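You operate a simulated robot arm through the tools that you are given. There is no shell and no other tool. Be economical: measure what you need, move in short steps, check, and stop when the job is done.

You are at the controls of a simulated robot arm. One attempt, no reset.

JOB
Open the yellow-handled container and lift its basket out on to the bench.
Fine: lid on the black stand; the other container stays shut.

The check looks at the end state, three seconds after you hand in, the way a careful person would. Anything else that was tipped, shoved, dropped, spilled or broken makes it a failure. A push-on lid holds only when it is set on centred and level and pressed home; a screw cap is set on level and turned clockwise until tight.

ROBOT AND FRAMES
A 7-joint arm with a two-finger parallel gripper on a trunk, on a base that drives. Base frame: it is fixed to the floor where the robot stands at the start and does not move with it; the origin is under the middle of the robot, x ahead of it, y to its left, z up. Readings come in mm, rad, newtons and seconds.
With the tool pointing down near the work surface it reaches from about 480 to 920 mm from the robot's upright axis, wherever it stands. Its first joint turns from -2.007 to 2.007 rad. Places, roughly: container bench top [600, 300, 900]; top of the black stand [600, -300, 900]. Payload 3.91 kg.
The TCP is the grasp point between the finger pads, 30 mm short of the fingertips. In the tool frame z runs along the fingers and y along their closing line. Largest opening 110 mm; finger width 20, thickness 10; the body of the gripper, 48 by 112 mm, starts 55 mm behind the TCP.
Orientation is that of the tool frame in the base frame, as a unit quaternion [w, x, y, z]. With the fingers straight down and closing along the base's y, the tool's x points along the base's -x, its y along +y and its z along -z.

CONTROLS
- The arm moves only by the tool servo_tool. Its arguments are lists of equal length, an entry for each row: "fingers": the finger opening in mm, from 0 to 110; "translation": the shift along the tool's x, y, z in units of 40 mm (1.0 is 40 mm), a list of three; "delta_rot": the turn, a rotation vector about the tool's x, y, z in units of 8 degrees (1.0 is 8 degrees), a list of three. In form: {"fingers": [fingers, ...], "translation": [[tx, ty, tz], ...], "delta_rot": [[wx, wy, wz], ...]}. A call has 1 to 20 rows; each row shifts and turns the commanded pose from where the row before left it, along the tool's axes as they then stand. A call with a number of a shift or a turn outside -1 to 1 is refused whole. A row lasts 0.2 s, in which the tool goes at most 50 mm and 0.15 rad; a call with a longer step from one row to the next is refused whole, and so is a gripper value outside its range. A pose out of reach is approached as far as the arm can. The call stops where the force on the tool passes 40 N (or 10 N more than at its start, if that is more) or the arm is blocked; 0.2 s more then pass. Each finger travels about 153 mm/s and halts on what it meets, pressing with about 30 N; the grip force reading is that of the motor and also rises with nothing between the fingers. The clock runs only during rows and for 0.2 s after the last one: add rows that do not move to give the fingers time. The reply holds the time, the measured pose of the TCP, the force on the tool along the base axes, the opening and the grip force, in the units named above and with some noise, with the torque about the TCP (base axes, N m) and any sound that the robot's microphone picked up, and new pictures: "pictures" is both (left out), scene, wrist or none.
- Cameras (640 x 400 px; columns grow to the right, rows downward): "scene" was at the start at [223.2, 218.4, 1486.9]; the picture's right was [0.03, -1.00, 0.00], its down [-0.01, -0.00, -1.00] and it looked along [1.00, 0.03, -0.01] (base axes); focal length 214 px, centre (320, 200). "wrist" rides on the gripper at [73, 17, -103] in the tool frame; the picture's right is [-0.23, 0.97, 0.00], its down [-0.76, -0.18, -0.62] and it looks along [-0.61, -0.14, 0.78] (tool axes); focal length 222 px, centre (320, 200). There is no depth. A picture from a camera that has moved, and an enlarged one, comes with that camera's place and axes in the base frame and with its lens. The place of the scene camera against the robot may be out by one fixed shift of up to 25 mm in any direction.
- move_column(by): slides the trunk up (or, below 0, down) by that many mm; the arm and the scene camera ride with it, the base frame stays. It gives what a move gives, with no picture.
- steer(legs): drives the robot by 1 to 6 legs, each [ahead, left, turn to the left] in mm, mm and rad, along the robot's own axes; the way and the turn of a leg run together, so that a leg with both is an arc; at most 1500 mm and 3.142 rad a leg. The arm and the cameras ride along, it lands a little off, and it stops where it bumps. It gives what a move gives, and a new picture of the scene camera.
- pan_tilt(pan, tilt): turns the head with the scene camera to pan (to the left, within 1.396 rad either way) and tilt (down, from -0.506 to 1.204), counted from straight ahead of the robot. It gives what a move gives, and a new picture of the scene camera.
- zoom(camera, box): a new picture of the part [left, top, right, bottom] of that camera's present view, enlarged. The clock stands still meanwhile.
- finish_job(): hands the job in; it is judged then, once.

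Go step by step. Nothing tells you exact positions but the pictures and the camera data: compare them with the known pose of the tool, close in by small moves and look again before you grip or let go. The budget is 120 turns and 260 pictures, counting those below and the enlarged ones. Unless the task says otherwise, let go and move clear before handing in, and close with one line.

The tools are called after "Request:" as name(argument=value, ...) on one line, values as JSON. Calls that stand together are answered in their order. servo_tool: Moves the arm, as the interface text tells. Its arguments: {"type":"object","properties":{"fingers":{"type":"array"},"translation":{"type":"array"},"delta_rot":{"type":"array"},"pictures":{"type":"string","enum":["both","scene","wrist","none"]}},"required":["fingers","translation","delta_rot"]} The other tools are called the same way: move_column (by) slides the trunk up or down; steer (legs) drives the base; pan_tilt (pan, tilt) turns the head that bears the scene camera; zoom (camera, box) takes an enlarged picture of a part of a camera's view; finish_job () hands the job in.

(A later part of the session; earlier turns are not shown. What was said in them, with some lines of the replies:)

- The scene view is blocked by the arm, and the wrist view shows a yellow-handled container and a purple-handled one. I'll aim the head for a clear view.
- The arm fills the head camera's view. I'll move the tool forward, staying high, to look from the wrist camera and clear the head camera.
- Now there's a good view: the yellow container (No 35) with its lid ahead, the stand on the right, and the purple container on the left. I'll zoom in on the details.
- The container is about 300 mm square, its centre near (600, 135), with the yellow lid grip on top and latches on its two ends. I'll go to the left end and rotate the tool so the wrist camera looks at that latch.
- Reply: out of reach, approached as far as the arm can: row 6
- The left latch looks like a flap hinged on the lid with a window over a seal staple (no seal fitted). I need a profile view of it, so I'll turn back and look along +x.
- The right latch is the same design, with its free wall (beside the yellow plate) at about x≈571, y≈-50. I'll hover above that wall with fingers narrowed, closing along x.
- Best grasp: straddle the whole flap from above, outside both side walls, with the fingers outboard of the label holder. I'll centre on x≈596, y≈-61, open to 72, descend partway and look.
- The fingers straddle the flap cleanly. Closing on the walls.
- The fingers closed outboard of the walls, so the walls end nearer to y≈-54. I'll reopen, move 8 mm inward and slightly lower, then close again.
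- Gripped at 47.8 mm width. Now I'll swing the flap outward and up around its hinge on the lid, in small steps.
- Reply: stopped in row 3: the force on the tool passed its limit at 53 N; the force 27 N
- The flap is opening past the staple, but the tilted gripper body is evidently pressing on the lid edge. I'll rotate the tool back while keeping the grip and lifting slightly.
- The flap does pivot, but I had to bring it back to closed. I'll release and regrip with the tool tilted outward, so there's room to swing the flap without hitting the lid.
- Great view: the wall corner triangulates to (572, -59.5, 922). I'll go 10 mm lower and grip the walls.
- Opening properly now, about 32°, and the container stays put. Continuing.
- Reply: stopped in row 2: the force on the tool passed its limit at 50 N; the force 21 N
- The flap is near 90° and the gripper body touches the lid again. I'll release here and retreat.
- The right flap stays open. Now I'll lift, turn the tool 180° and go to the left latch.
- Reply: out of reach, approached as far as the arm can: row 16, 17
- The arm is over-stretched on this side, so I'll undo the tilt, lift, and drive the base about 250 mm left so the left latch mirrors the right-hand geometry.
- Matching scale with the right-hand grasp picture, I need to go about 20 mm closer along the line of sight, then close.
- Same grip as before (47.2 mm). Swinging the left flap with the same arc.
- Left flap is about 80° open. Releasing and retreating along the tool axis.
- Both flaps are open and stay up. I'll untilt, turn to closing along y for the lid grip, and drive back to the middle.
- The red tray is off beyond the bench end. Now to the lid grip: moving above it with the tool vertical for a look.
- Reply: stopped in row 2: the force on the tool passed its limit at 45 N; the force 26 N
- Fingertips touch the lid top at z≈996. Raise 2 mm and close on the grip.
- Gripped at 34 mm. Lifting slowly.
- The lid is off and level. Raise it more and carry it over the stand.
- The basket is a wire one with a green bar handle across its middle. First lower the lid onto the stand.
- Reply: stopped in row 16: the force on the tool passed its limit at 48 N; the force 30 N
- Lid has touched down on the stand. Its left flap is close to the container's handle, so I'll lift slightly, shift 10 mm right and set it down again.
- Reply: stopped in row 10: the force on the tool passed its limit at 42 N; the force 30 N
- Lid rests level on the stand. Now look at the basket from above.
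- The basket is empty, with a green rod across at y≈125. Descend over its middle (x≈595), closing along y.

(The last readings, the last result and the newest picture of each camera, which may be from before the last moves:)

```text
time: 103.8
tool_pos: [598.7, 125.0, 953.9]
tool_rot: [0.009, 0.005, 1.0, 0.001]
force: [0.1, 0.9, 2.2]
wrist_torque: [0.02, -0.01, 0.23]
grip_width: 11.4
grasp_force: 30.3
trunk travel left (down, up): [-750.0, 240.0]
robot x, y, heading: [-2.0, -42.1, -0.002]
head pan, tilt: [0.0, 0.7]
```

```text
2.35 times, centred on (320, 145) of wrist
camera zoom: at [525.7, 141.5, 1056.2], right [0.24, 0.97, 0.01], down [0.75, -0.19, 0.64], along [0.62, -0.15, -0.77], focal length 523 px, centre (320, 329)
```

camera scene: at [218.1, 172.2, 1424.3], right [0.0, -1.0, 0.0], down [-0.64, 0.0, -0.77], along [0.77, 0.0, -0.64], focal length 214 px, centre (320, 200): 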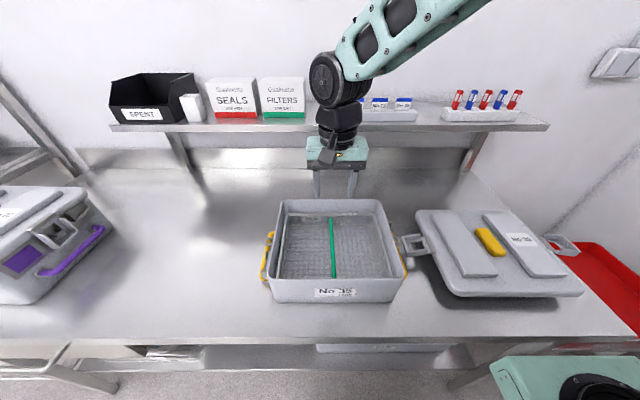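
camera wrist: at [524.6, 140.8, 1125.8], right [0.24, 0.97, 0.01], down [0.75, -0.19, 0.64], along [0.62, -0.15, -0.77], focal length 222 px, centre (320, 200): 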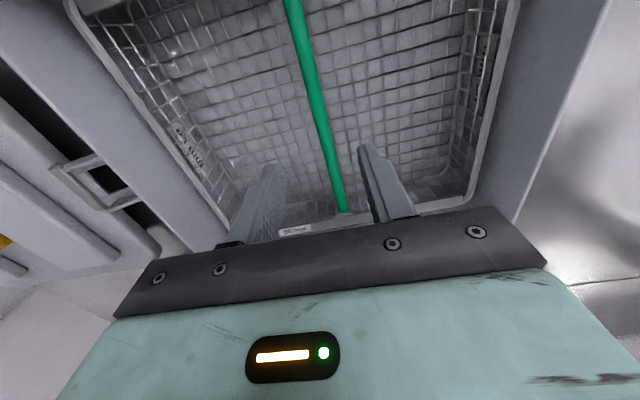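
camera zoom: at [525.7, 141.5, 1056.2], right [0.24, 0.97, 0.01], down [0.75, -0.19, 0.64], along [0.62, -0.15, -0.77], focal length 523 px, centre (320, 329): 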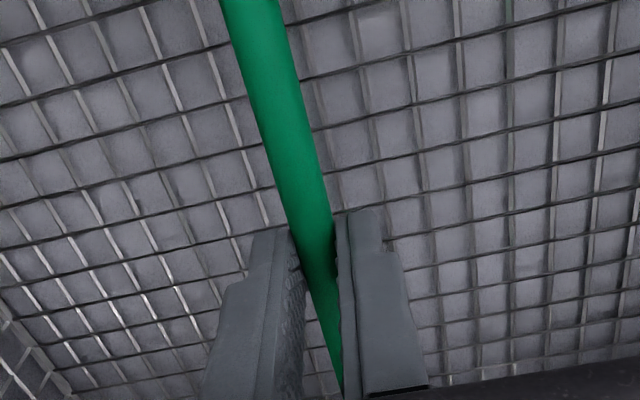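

Rod gripped (11.4 mm). Lift slowly and check that the basket comes level.

Request:
servo_tool(fingers=[3, 3, 3, 3, 3, 3], translation=[[0, 0, -0.1], [0, 0, -0.15], [0, 0, -0.2], [0, 0, -0.3], [0, 0, -0.3], [0, 0, 0]], delta_rot=[[0, 0, 0], [0, 0, 0], [0, 0, 0], [0, 0, 0], [0, 0, 0], [0, 0, 0]], pictures="scene")

Request:
zoom(camera="scene", box=[250, 170, 420, 310])

```text
time: 105.2
tool_pos: [598.7, 124.6, 996.3]
tool_rot: [0.008, 0.006, 1.0, 0.002]
force: [0.4, -1.0, -3.5]
wrist_torque: [-0.01, -0.01, 0.0]
grip_width: 11.5
grasp_force: 29.8
trunk travel left (down, up): [-750.0, 240.0]
robot x, y, heading: [-0.1, -42.8, -0.003]
head pan, tilt: [0.0, 0.7]
camera scene: at [218.2, 172.3, 1424.2], right [0.0, -1.0, 0.0], down [-0.64, 0.0, -0.76], along [0.76, 0.0, -0.64], focal length 214 px, centre (320, 200)
```

scene: 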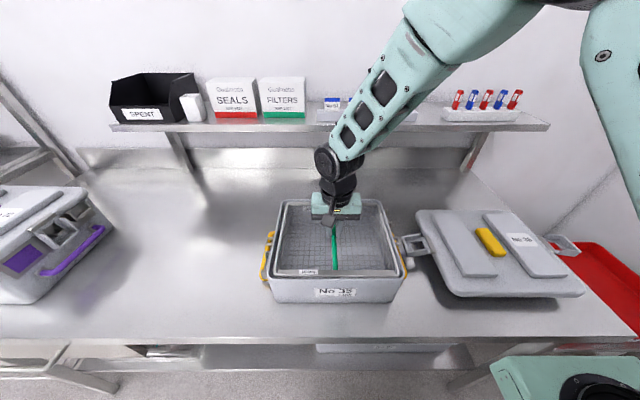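

```text
2.86 times, centred on (335, 240) of scene
camera zoom: at [218.2, 172.3, 1424.2], right [0.0, -1.0, 0.0], down [-0.64, 0.0, -0.76], along [0.76, 0.0, -0.64], focal length 613 px, centre (277, 86)
```

zoom: 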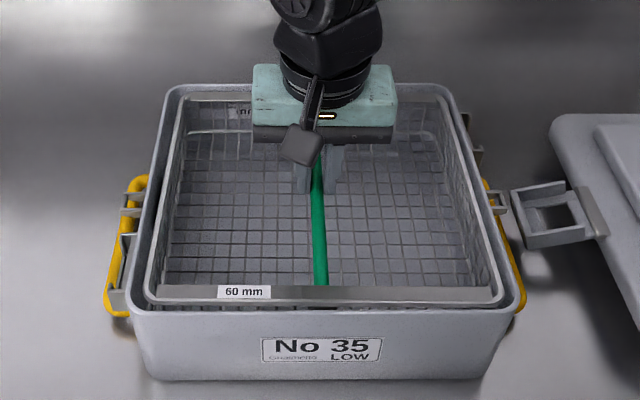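

Level and free. Raise clear of the rim and carry to the open bench on the left (y≈520).

Request:
servo_tool(fingers=[3, 3, 3, 3, 3, 3, 3, 3, 3, 3, 3, 3, 3, 3, 3, 3, 3], translation=[[0, 0, -0.5], [0, 0, -0.7], [0, 0, -0.8], [0, 0, -0.8], [0, 0.4, 0], [0, 0.8, 0], [0, 0.8, 0], [0, 0.8, 0], [0, 0.8, 0], [0, 0.8, 0], [0, 0.8, 0], [0, 0.8, 0], [0, 0.8, 0], [0, 0.8, 0], [0, 0.8, 0], [0, 0.8, 0], [0, 0.4, 0]], delta_rot=[[0, 0, 0], [0, 0, 0], [0, 0, 0], [0, 0, 0], [0, 0, 0], [0, 0, 0], [0, 0, 0], [0, 0, 0], [0, 0, 0], [0, 0, 0], [0, 0, 0], [0, 0, 0], [0, 0, 0], [0, 0, 0], [0, 0, 0], [0, 0, 0], [0, 0, 0]], pictures="scene")

Request:
pan_tilt(pan=0.35, tilt=0.7)

```text
time: 108.8
tool_pos: [579.2, 451.8, 1101.9]
tool_rot: [0.008, 0.006, 1.0, 0.002]
force: [0.5, -0.2, -2.6]
wrist_torque: [0.01, -0.05, 0.02]
grip_width: 11.5
grasp_force: 29.3
out of reach, approached as far as the arm can: row 15, 16, 17
trunk travel left (down, up): [-750.0, 240.0]
robot x, y, heading: [0.4, -43.9, -0.001]
head pan, tilt: [0.0, 0.7]
camera scene: at [218.1, 172.4, 1424.2], right [0.0, -1.0, 0.0], down [-0.64, 0.0, -0.76], along [0.76, 0.0, -0.64], focal length 214 px, centre (320, 200)
```

scene: 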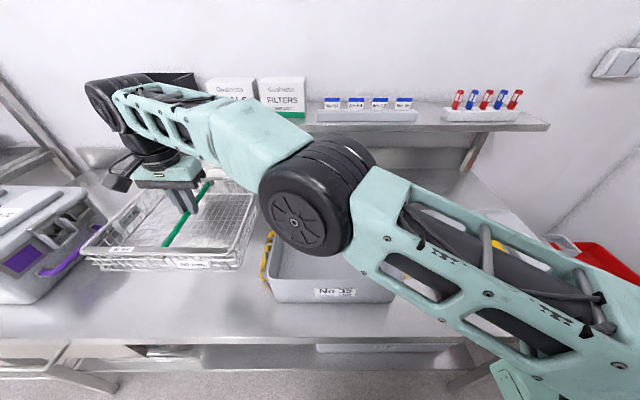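

```text
time: 109.6
tool_pos: [578.8, 452.1, 1101.0]
tool_rot: [0.008, 0.005, 1.0, 0.002]
force: [0.0, 0.4, -3.5]
wrist_torque: [-0.01, -0.01, -0.01]
grip_width: 11.6
grasp_force: 29.9
trunk travel left (down, up): [-750.0, 240.0]
robot x, y, heading: [3.9, -41.5, -0.005]
head pan, tilt: [0.351, 0.7]
camera scene: at [213.1, 201.6, 1424.2], right [0.34, -0.94, 0.0], down [-0.61, -0.22, -0.76], along [0.72, 0.26, -0.64], focal length 214 px, centre (320, 200)
```

scene: 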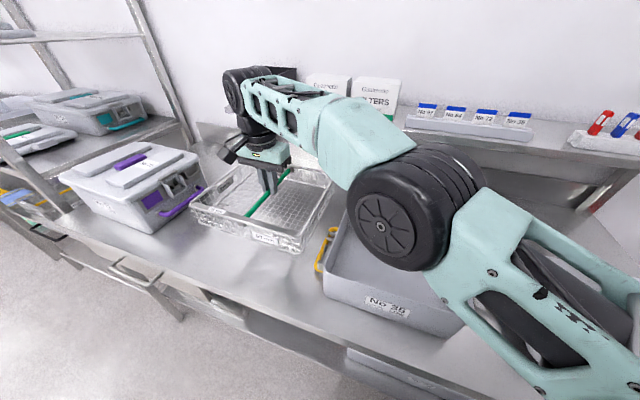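

Reach limit on this side; I'll pull back a bit and drive the base left instead.

Request:
servo_tool(fingers=[3, 3, 3, 3, 3, 3], translation=[[0, -0.8, 0], [0, -0.8, 0], [0, -0.8, 0], [0, -0.8, 0], [0, -0.8, 0], [0, 0, 0]], delta_rot=[[0, 0, 0], [0, 0, 0], [0, 0, 0], [0, 0, 0], [0, 0, 0], [0, 0, 0]], pictures="none")

Request:
steer(legs=[[0, 190, 0]])

```text
time: 111.0
tool_pos: [578.4, 292.1, 1101.3]
tool_rot: [0.008, 0.006, 1.0, 0.002]
force: [0.1, 0.0, -3.3]
wrist_torque: [-0.01, 0.01, 0.0]
grip_width: 11.4
grasp_force: 29.9
trunk travel left (down, up): [-750.0, 240.0]
robot x, y, heading: [0.6, -46.5, -0.003]
head pan, tilt: [0.351, 0.7]
```

```text
time: 112.6
tool_pos: [577.6, 485.5, 1101.4]
tool_rot: [0.009, 0.003, 1.0, 0.002]
force: [0.3, -0.2, -3.2]
wrist_torque: [-0.03, -0.02, 0.0]
grip_width: 11.3
grasp_force: 30.3
trunk travel left (down, up): [-750.0, 240.0]
robot x, y, heading: [-0.3, 149.3, 0.0]
head pan, tilt: [0.351, 0.7]
camera scene: at [212.8, 393.2, 1424.2], right [0.34, -0.94, 0.0], down [-0.61, -0.22, -0.76], along [0.72, 0.26, -0.64], focal length 214 px, centre (320, 200)
```

scene: 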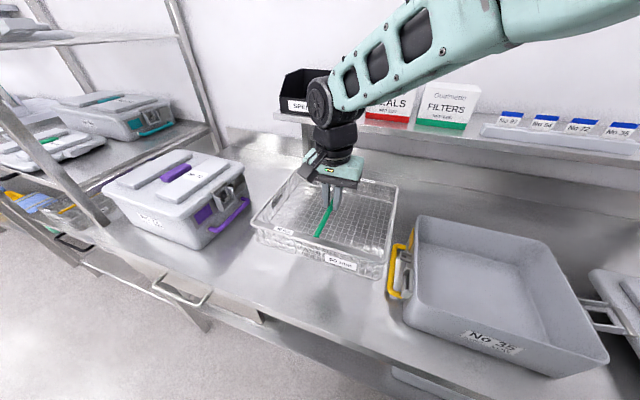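

Request:
servo_tool(fingers=[3, 3, 3, 3, 3, 3, 3], translation=[[-0.15, 0.6, 0], [-0.15, 0.6, 0], [0, 0, 0.8], [0, 0, 0.8], [0, 0, 0.8], [0, 0, 0.6], [0, 0, 0]], delta_rot=[[0, 0, 0], [0, 0, 0], [0, 0, 0], [0, 0, 0], [0, 0, 0], [0, 0, 0], [0, 0, 0]], pictures="scene")

Request:
zoom(camera="scene", box=[180, 140, 420, 300])

```text
time: 114.2
tool_pos: [591.0, 530.9, 980.7]
tool_rot: [0.009, 0.004, 1.0, 0.002]
force: [0.7, 0.7, -4.0]
wrist_torque: [0.0, -0.02, -0.02]
grip_width: 11.4
grasp_force: 29.6
trunk travel left (down, up): [-750.0, 240.0]
robot x, y, heading: [-4.2, 145.6, 0.008]
head pan, tilt: [0.351, 0.7]
camera scene: at [212.8, 393.2, 1424.2], right [0.34, -0.94, 0.0], down [-0.61, -0.22, -0.76], along [0.72, 0.26, -0.64], focal length 214 px, centre (320, 200)
```

scene: 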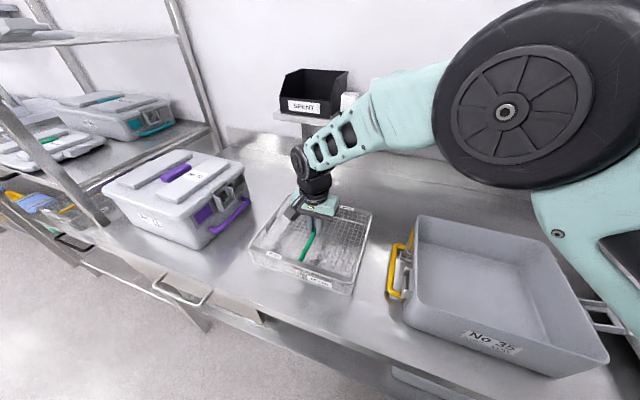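

```text
2.50 times, centred on (300, 220) of scene
camera zoom: at [212.8, 393.2, 1424.2], right [0.34, -0.94, 0.0], down [-0.61, -0.22, -0.76], along [0.72, 0.26, -0.64], focal length 536 px, centre (370, 150)
```

zoom: 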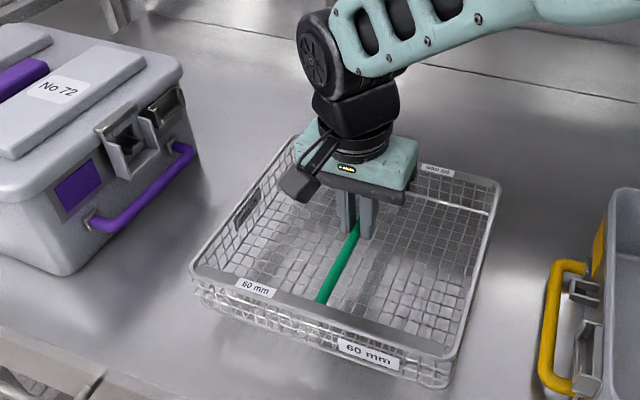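

Clear space all round. Lowering gently to contact.

Request:
servo_tool(fingers=[3, 3, 3, 3, 3, 3, 3, 3, 3, 3, 3, 3], translation=[[0, 0, 0.15], [0, 0, 0.15], [0, 0, 0.1], [0, 0, 0.1], [0, 0, 0.08], [0, 0, 0.06], [0, 0, 0.05], [0, 0, 0.04], [0, 0, 0.04], [0, 0, 0.04], [0, 0, 0.04], [0, 0, 0]], delta_rot=[[0, 0, 0], [0, 0, 0], [0, 0, 0], [0, 0, 0], [0, 0, 0], [0, 0, 0], [0, 0, 0], [0, 0, 0], [0, 0, 0], [0, 0, 0], [0, 0, 0], [0, 0, 0]], pictures="none")

Request:
zoom(camera="scene", box=[220, 180, 400, 300])

```text
time: 116.8
tool_pos: [593.2, 532.8, 948.7]
tool_rot: [0.009, 0.004, 1.0, 0.003]
force: [-3.0, -2.4, 11.4]
wrist_torque: [-0.05, 0.31, 0.0]
grip_width: 11.4
grasp_force: 30.3
trunk travel left (down, up): [-750.0, 240.0]
robot x, y, heading: [2.2, 145.7, 0.001]
head pan, tilt: [0.351, 0.7]
```

```text
3.33 times, centred on (310, 240) of scene
camera zoom: at [212.2, 392.7, 1424.7], right [0.34, -0.94, 0.0], down [-0.6, -0.22, -0.77], along [0.72, 0.26, -0.64], focal length 715 px, centre (353, 67)
```

zoom: 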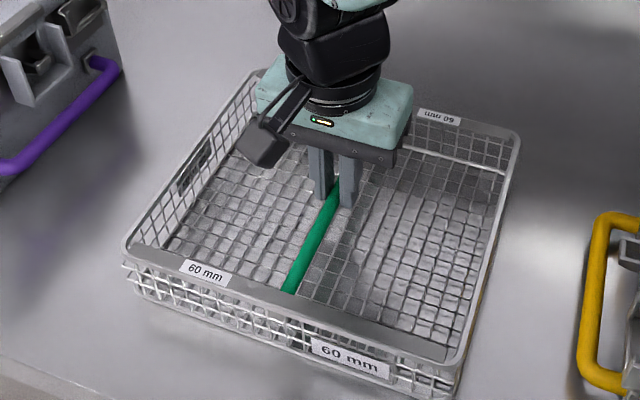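

The basket is on the bench (contact force up, z≈949). Release and lift straight up.

Request:
servo_tool(fingers=[3, 15, 30, 40, 40, 40, 40, 40, 40, 40], translation=[[0, 0, -0.02], [0, 0, 0], [0, 0, 0], [0, 0, 0], [0, 0, -0.3], [0, 0, -0.8], [0, 0, -0.9], [0, 0, -0.9], [0, 0, -0.9], [0, 0, 0]], delta_rot=[[0, 0, 0], [0, 0, 0], [0, 0, 0], [0, 0, 0], [0, 0, 0], [0, 0, 0], [0, 0, 0], [0, 0, 0], [0, 0, 0], [0, 0, 0]], pictures="scene")

Request:
pan_tilt(pan=-0.3, tilt=0.6)

```text
time: 119.0
tool_pos: [587.9, 533.7, 1099.5]
tool_rot: [0.009, 0.005, 1.0, 0.002]
force: [-0.4, -0.1, -0.1]
wrist_torque: [0.0, 0.0, -0.01]
grip_width: 40.0
grasp_force: 0.2
trunk travel left (down, up): [-750.0, 240.0]
robot x, y, heading: [0.1, 149.1, -0.001]
head pan, tilt: [0.351, 0.7]
camera scene: at [212.8, 393.2, 1424.3], right [0.34, -0.94, 0.0], down [-0.61, -0.22, -0.76], along [0.72, 0.26, -0.64], focal length 214 px, centre (320, 200)
```

scene: 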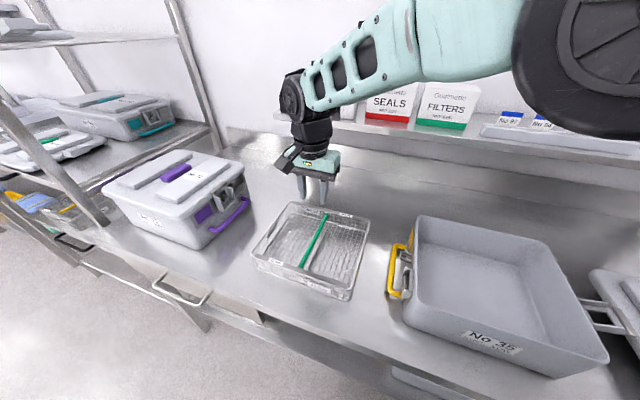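

```text
time: 120.0
tool_pos: [588.0, 532.5, 1099.2]
tool_rot: [0.008, 0.004, 1.0, 0.002]
force: [-0.6, -0.3, 0.1]
wrist_torque: [0.01, -0.04, 0.01]
grip_width: 39.7
grasp_force: 0.1
trunk travel left (down, up): [-750.0, 240.0]
robot x, y, heading: [0.1, 147.3, -0.004]
head pan, tilt: [-0.3, 0.6]
camera scene: at [217.4, 337.9, 1432.9], right [-0.3, -0.96, 0.0], down [-0.54, 0.17, -0.82], along [0.79, -0.24, -0.57], focal length 214 px, centre (320, 200)
```

scene: 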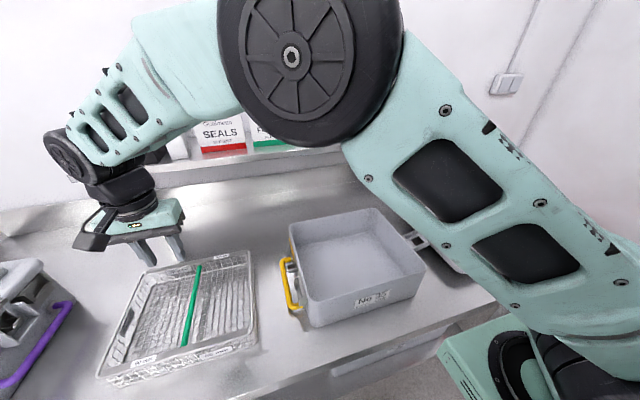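

The lid is on the black stand, the basket sits on the bench, and the purple container was never touched. The gripper is clear, so I'm handing in.

Request:
finish_job()

```text
The job is handed in.
```

The yellow-handled container is open, its lid is on the black stand, its empty basket is on the bench to its left, and the purple container is still shut.
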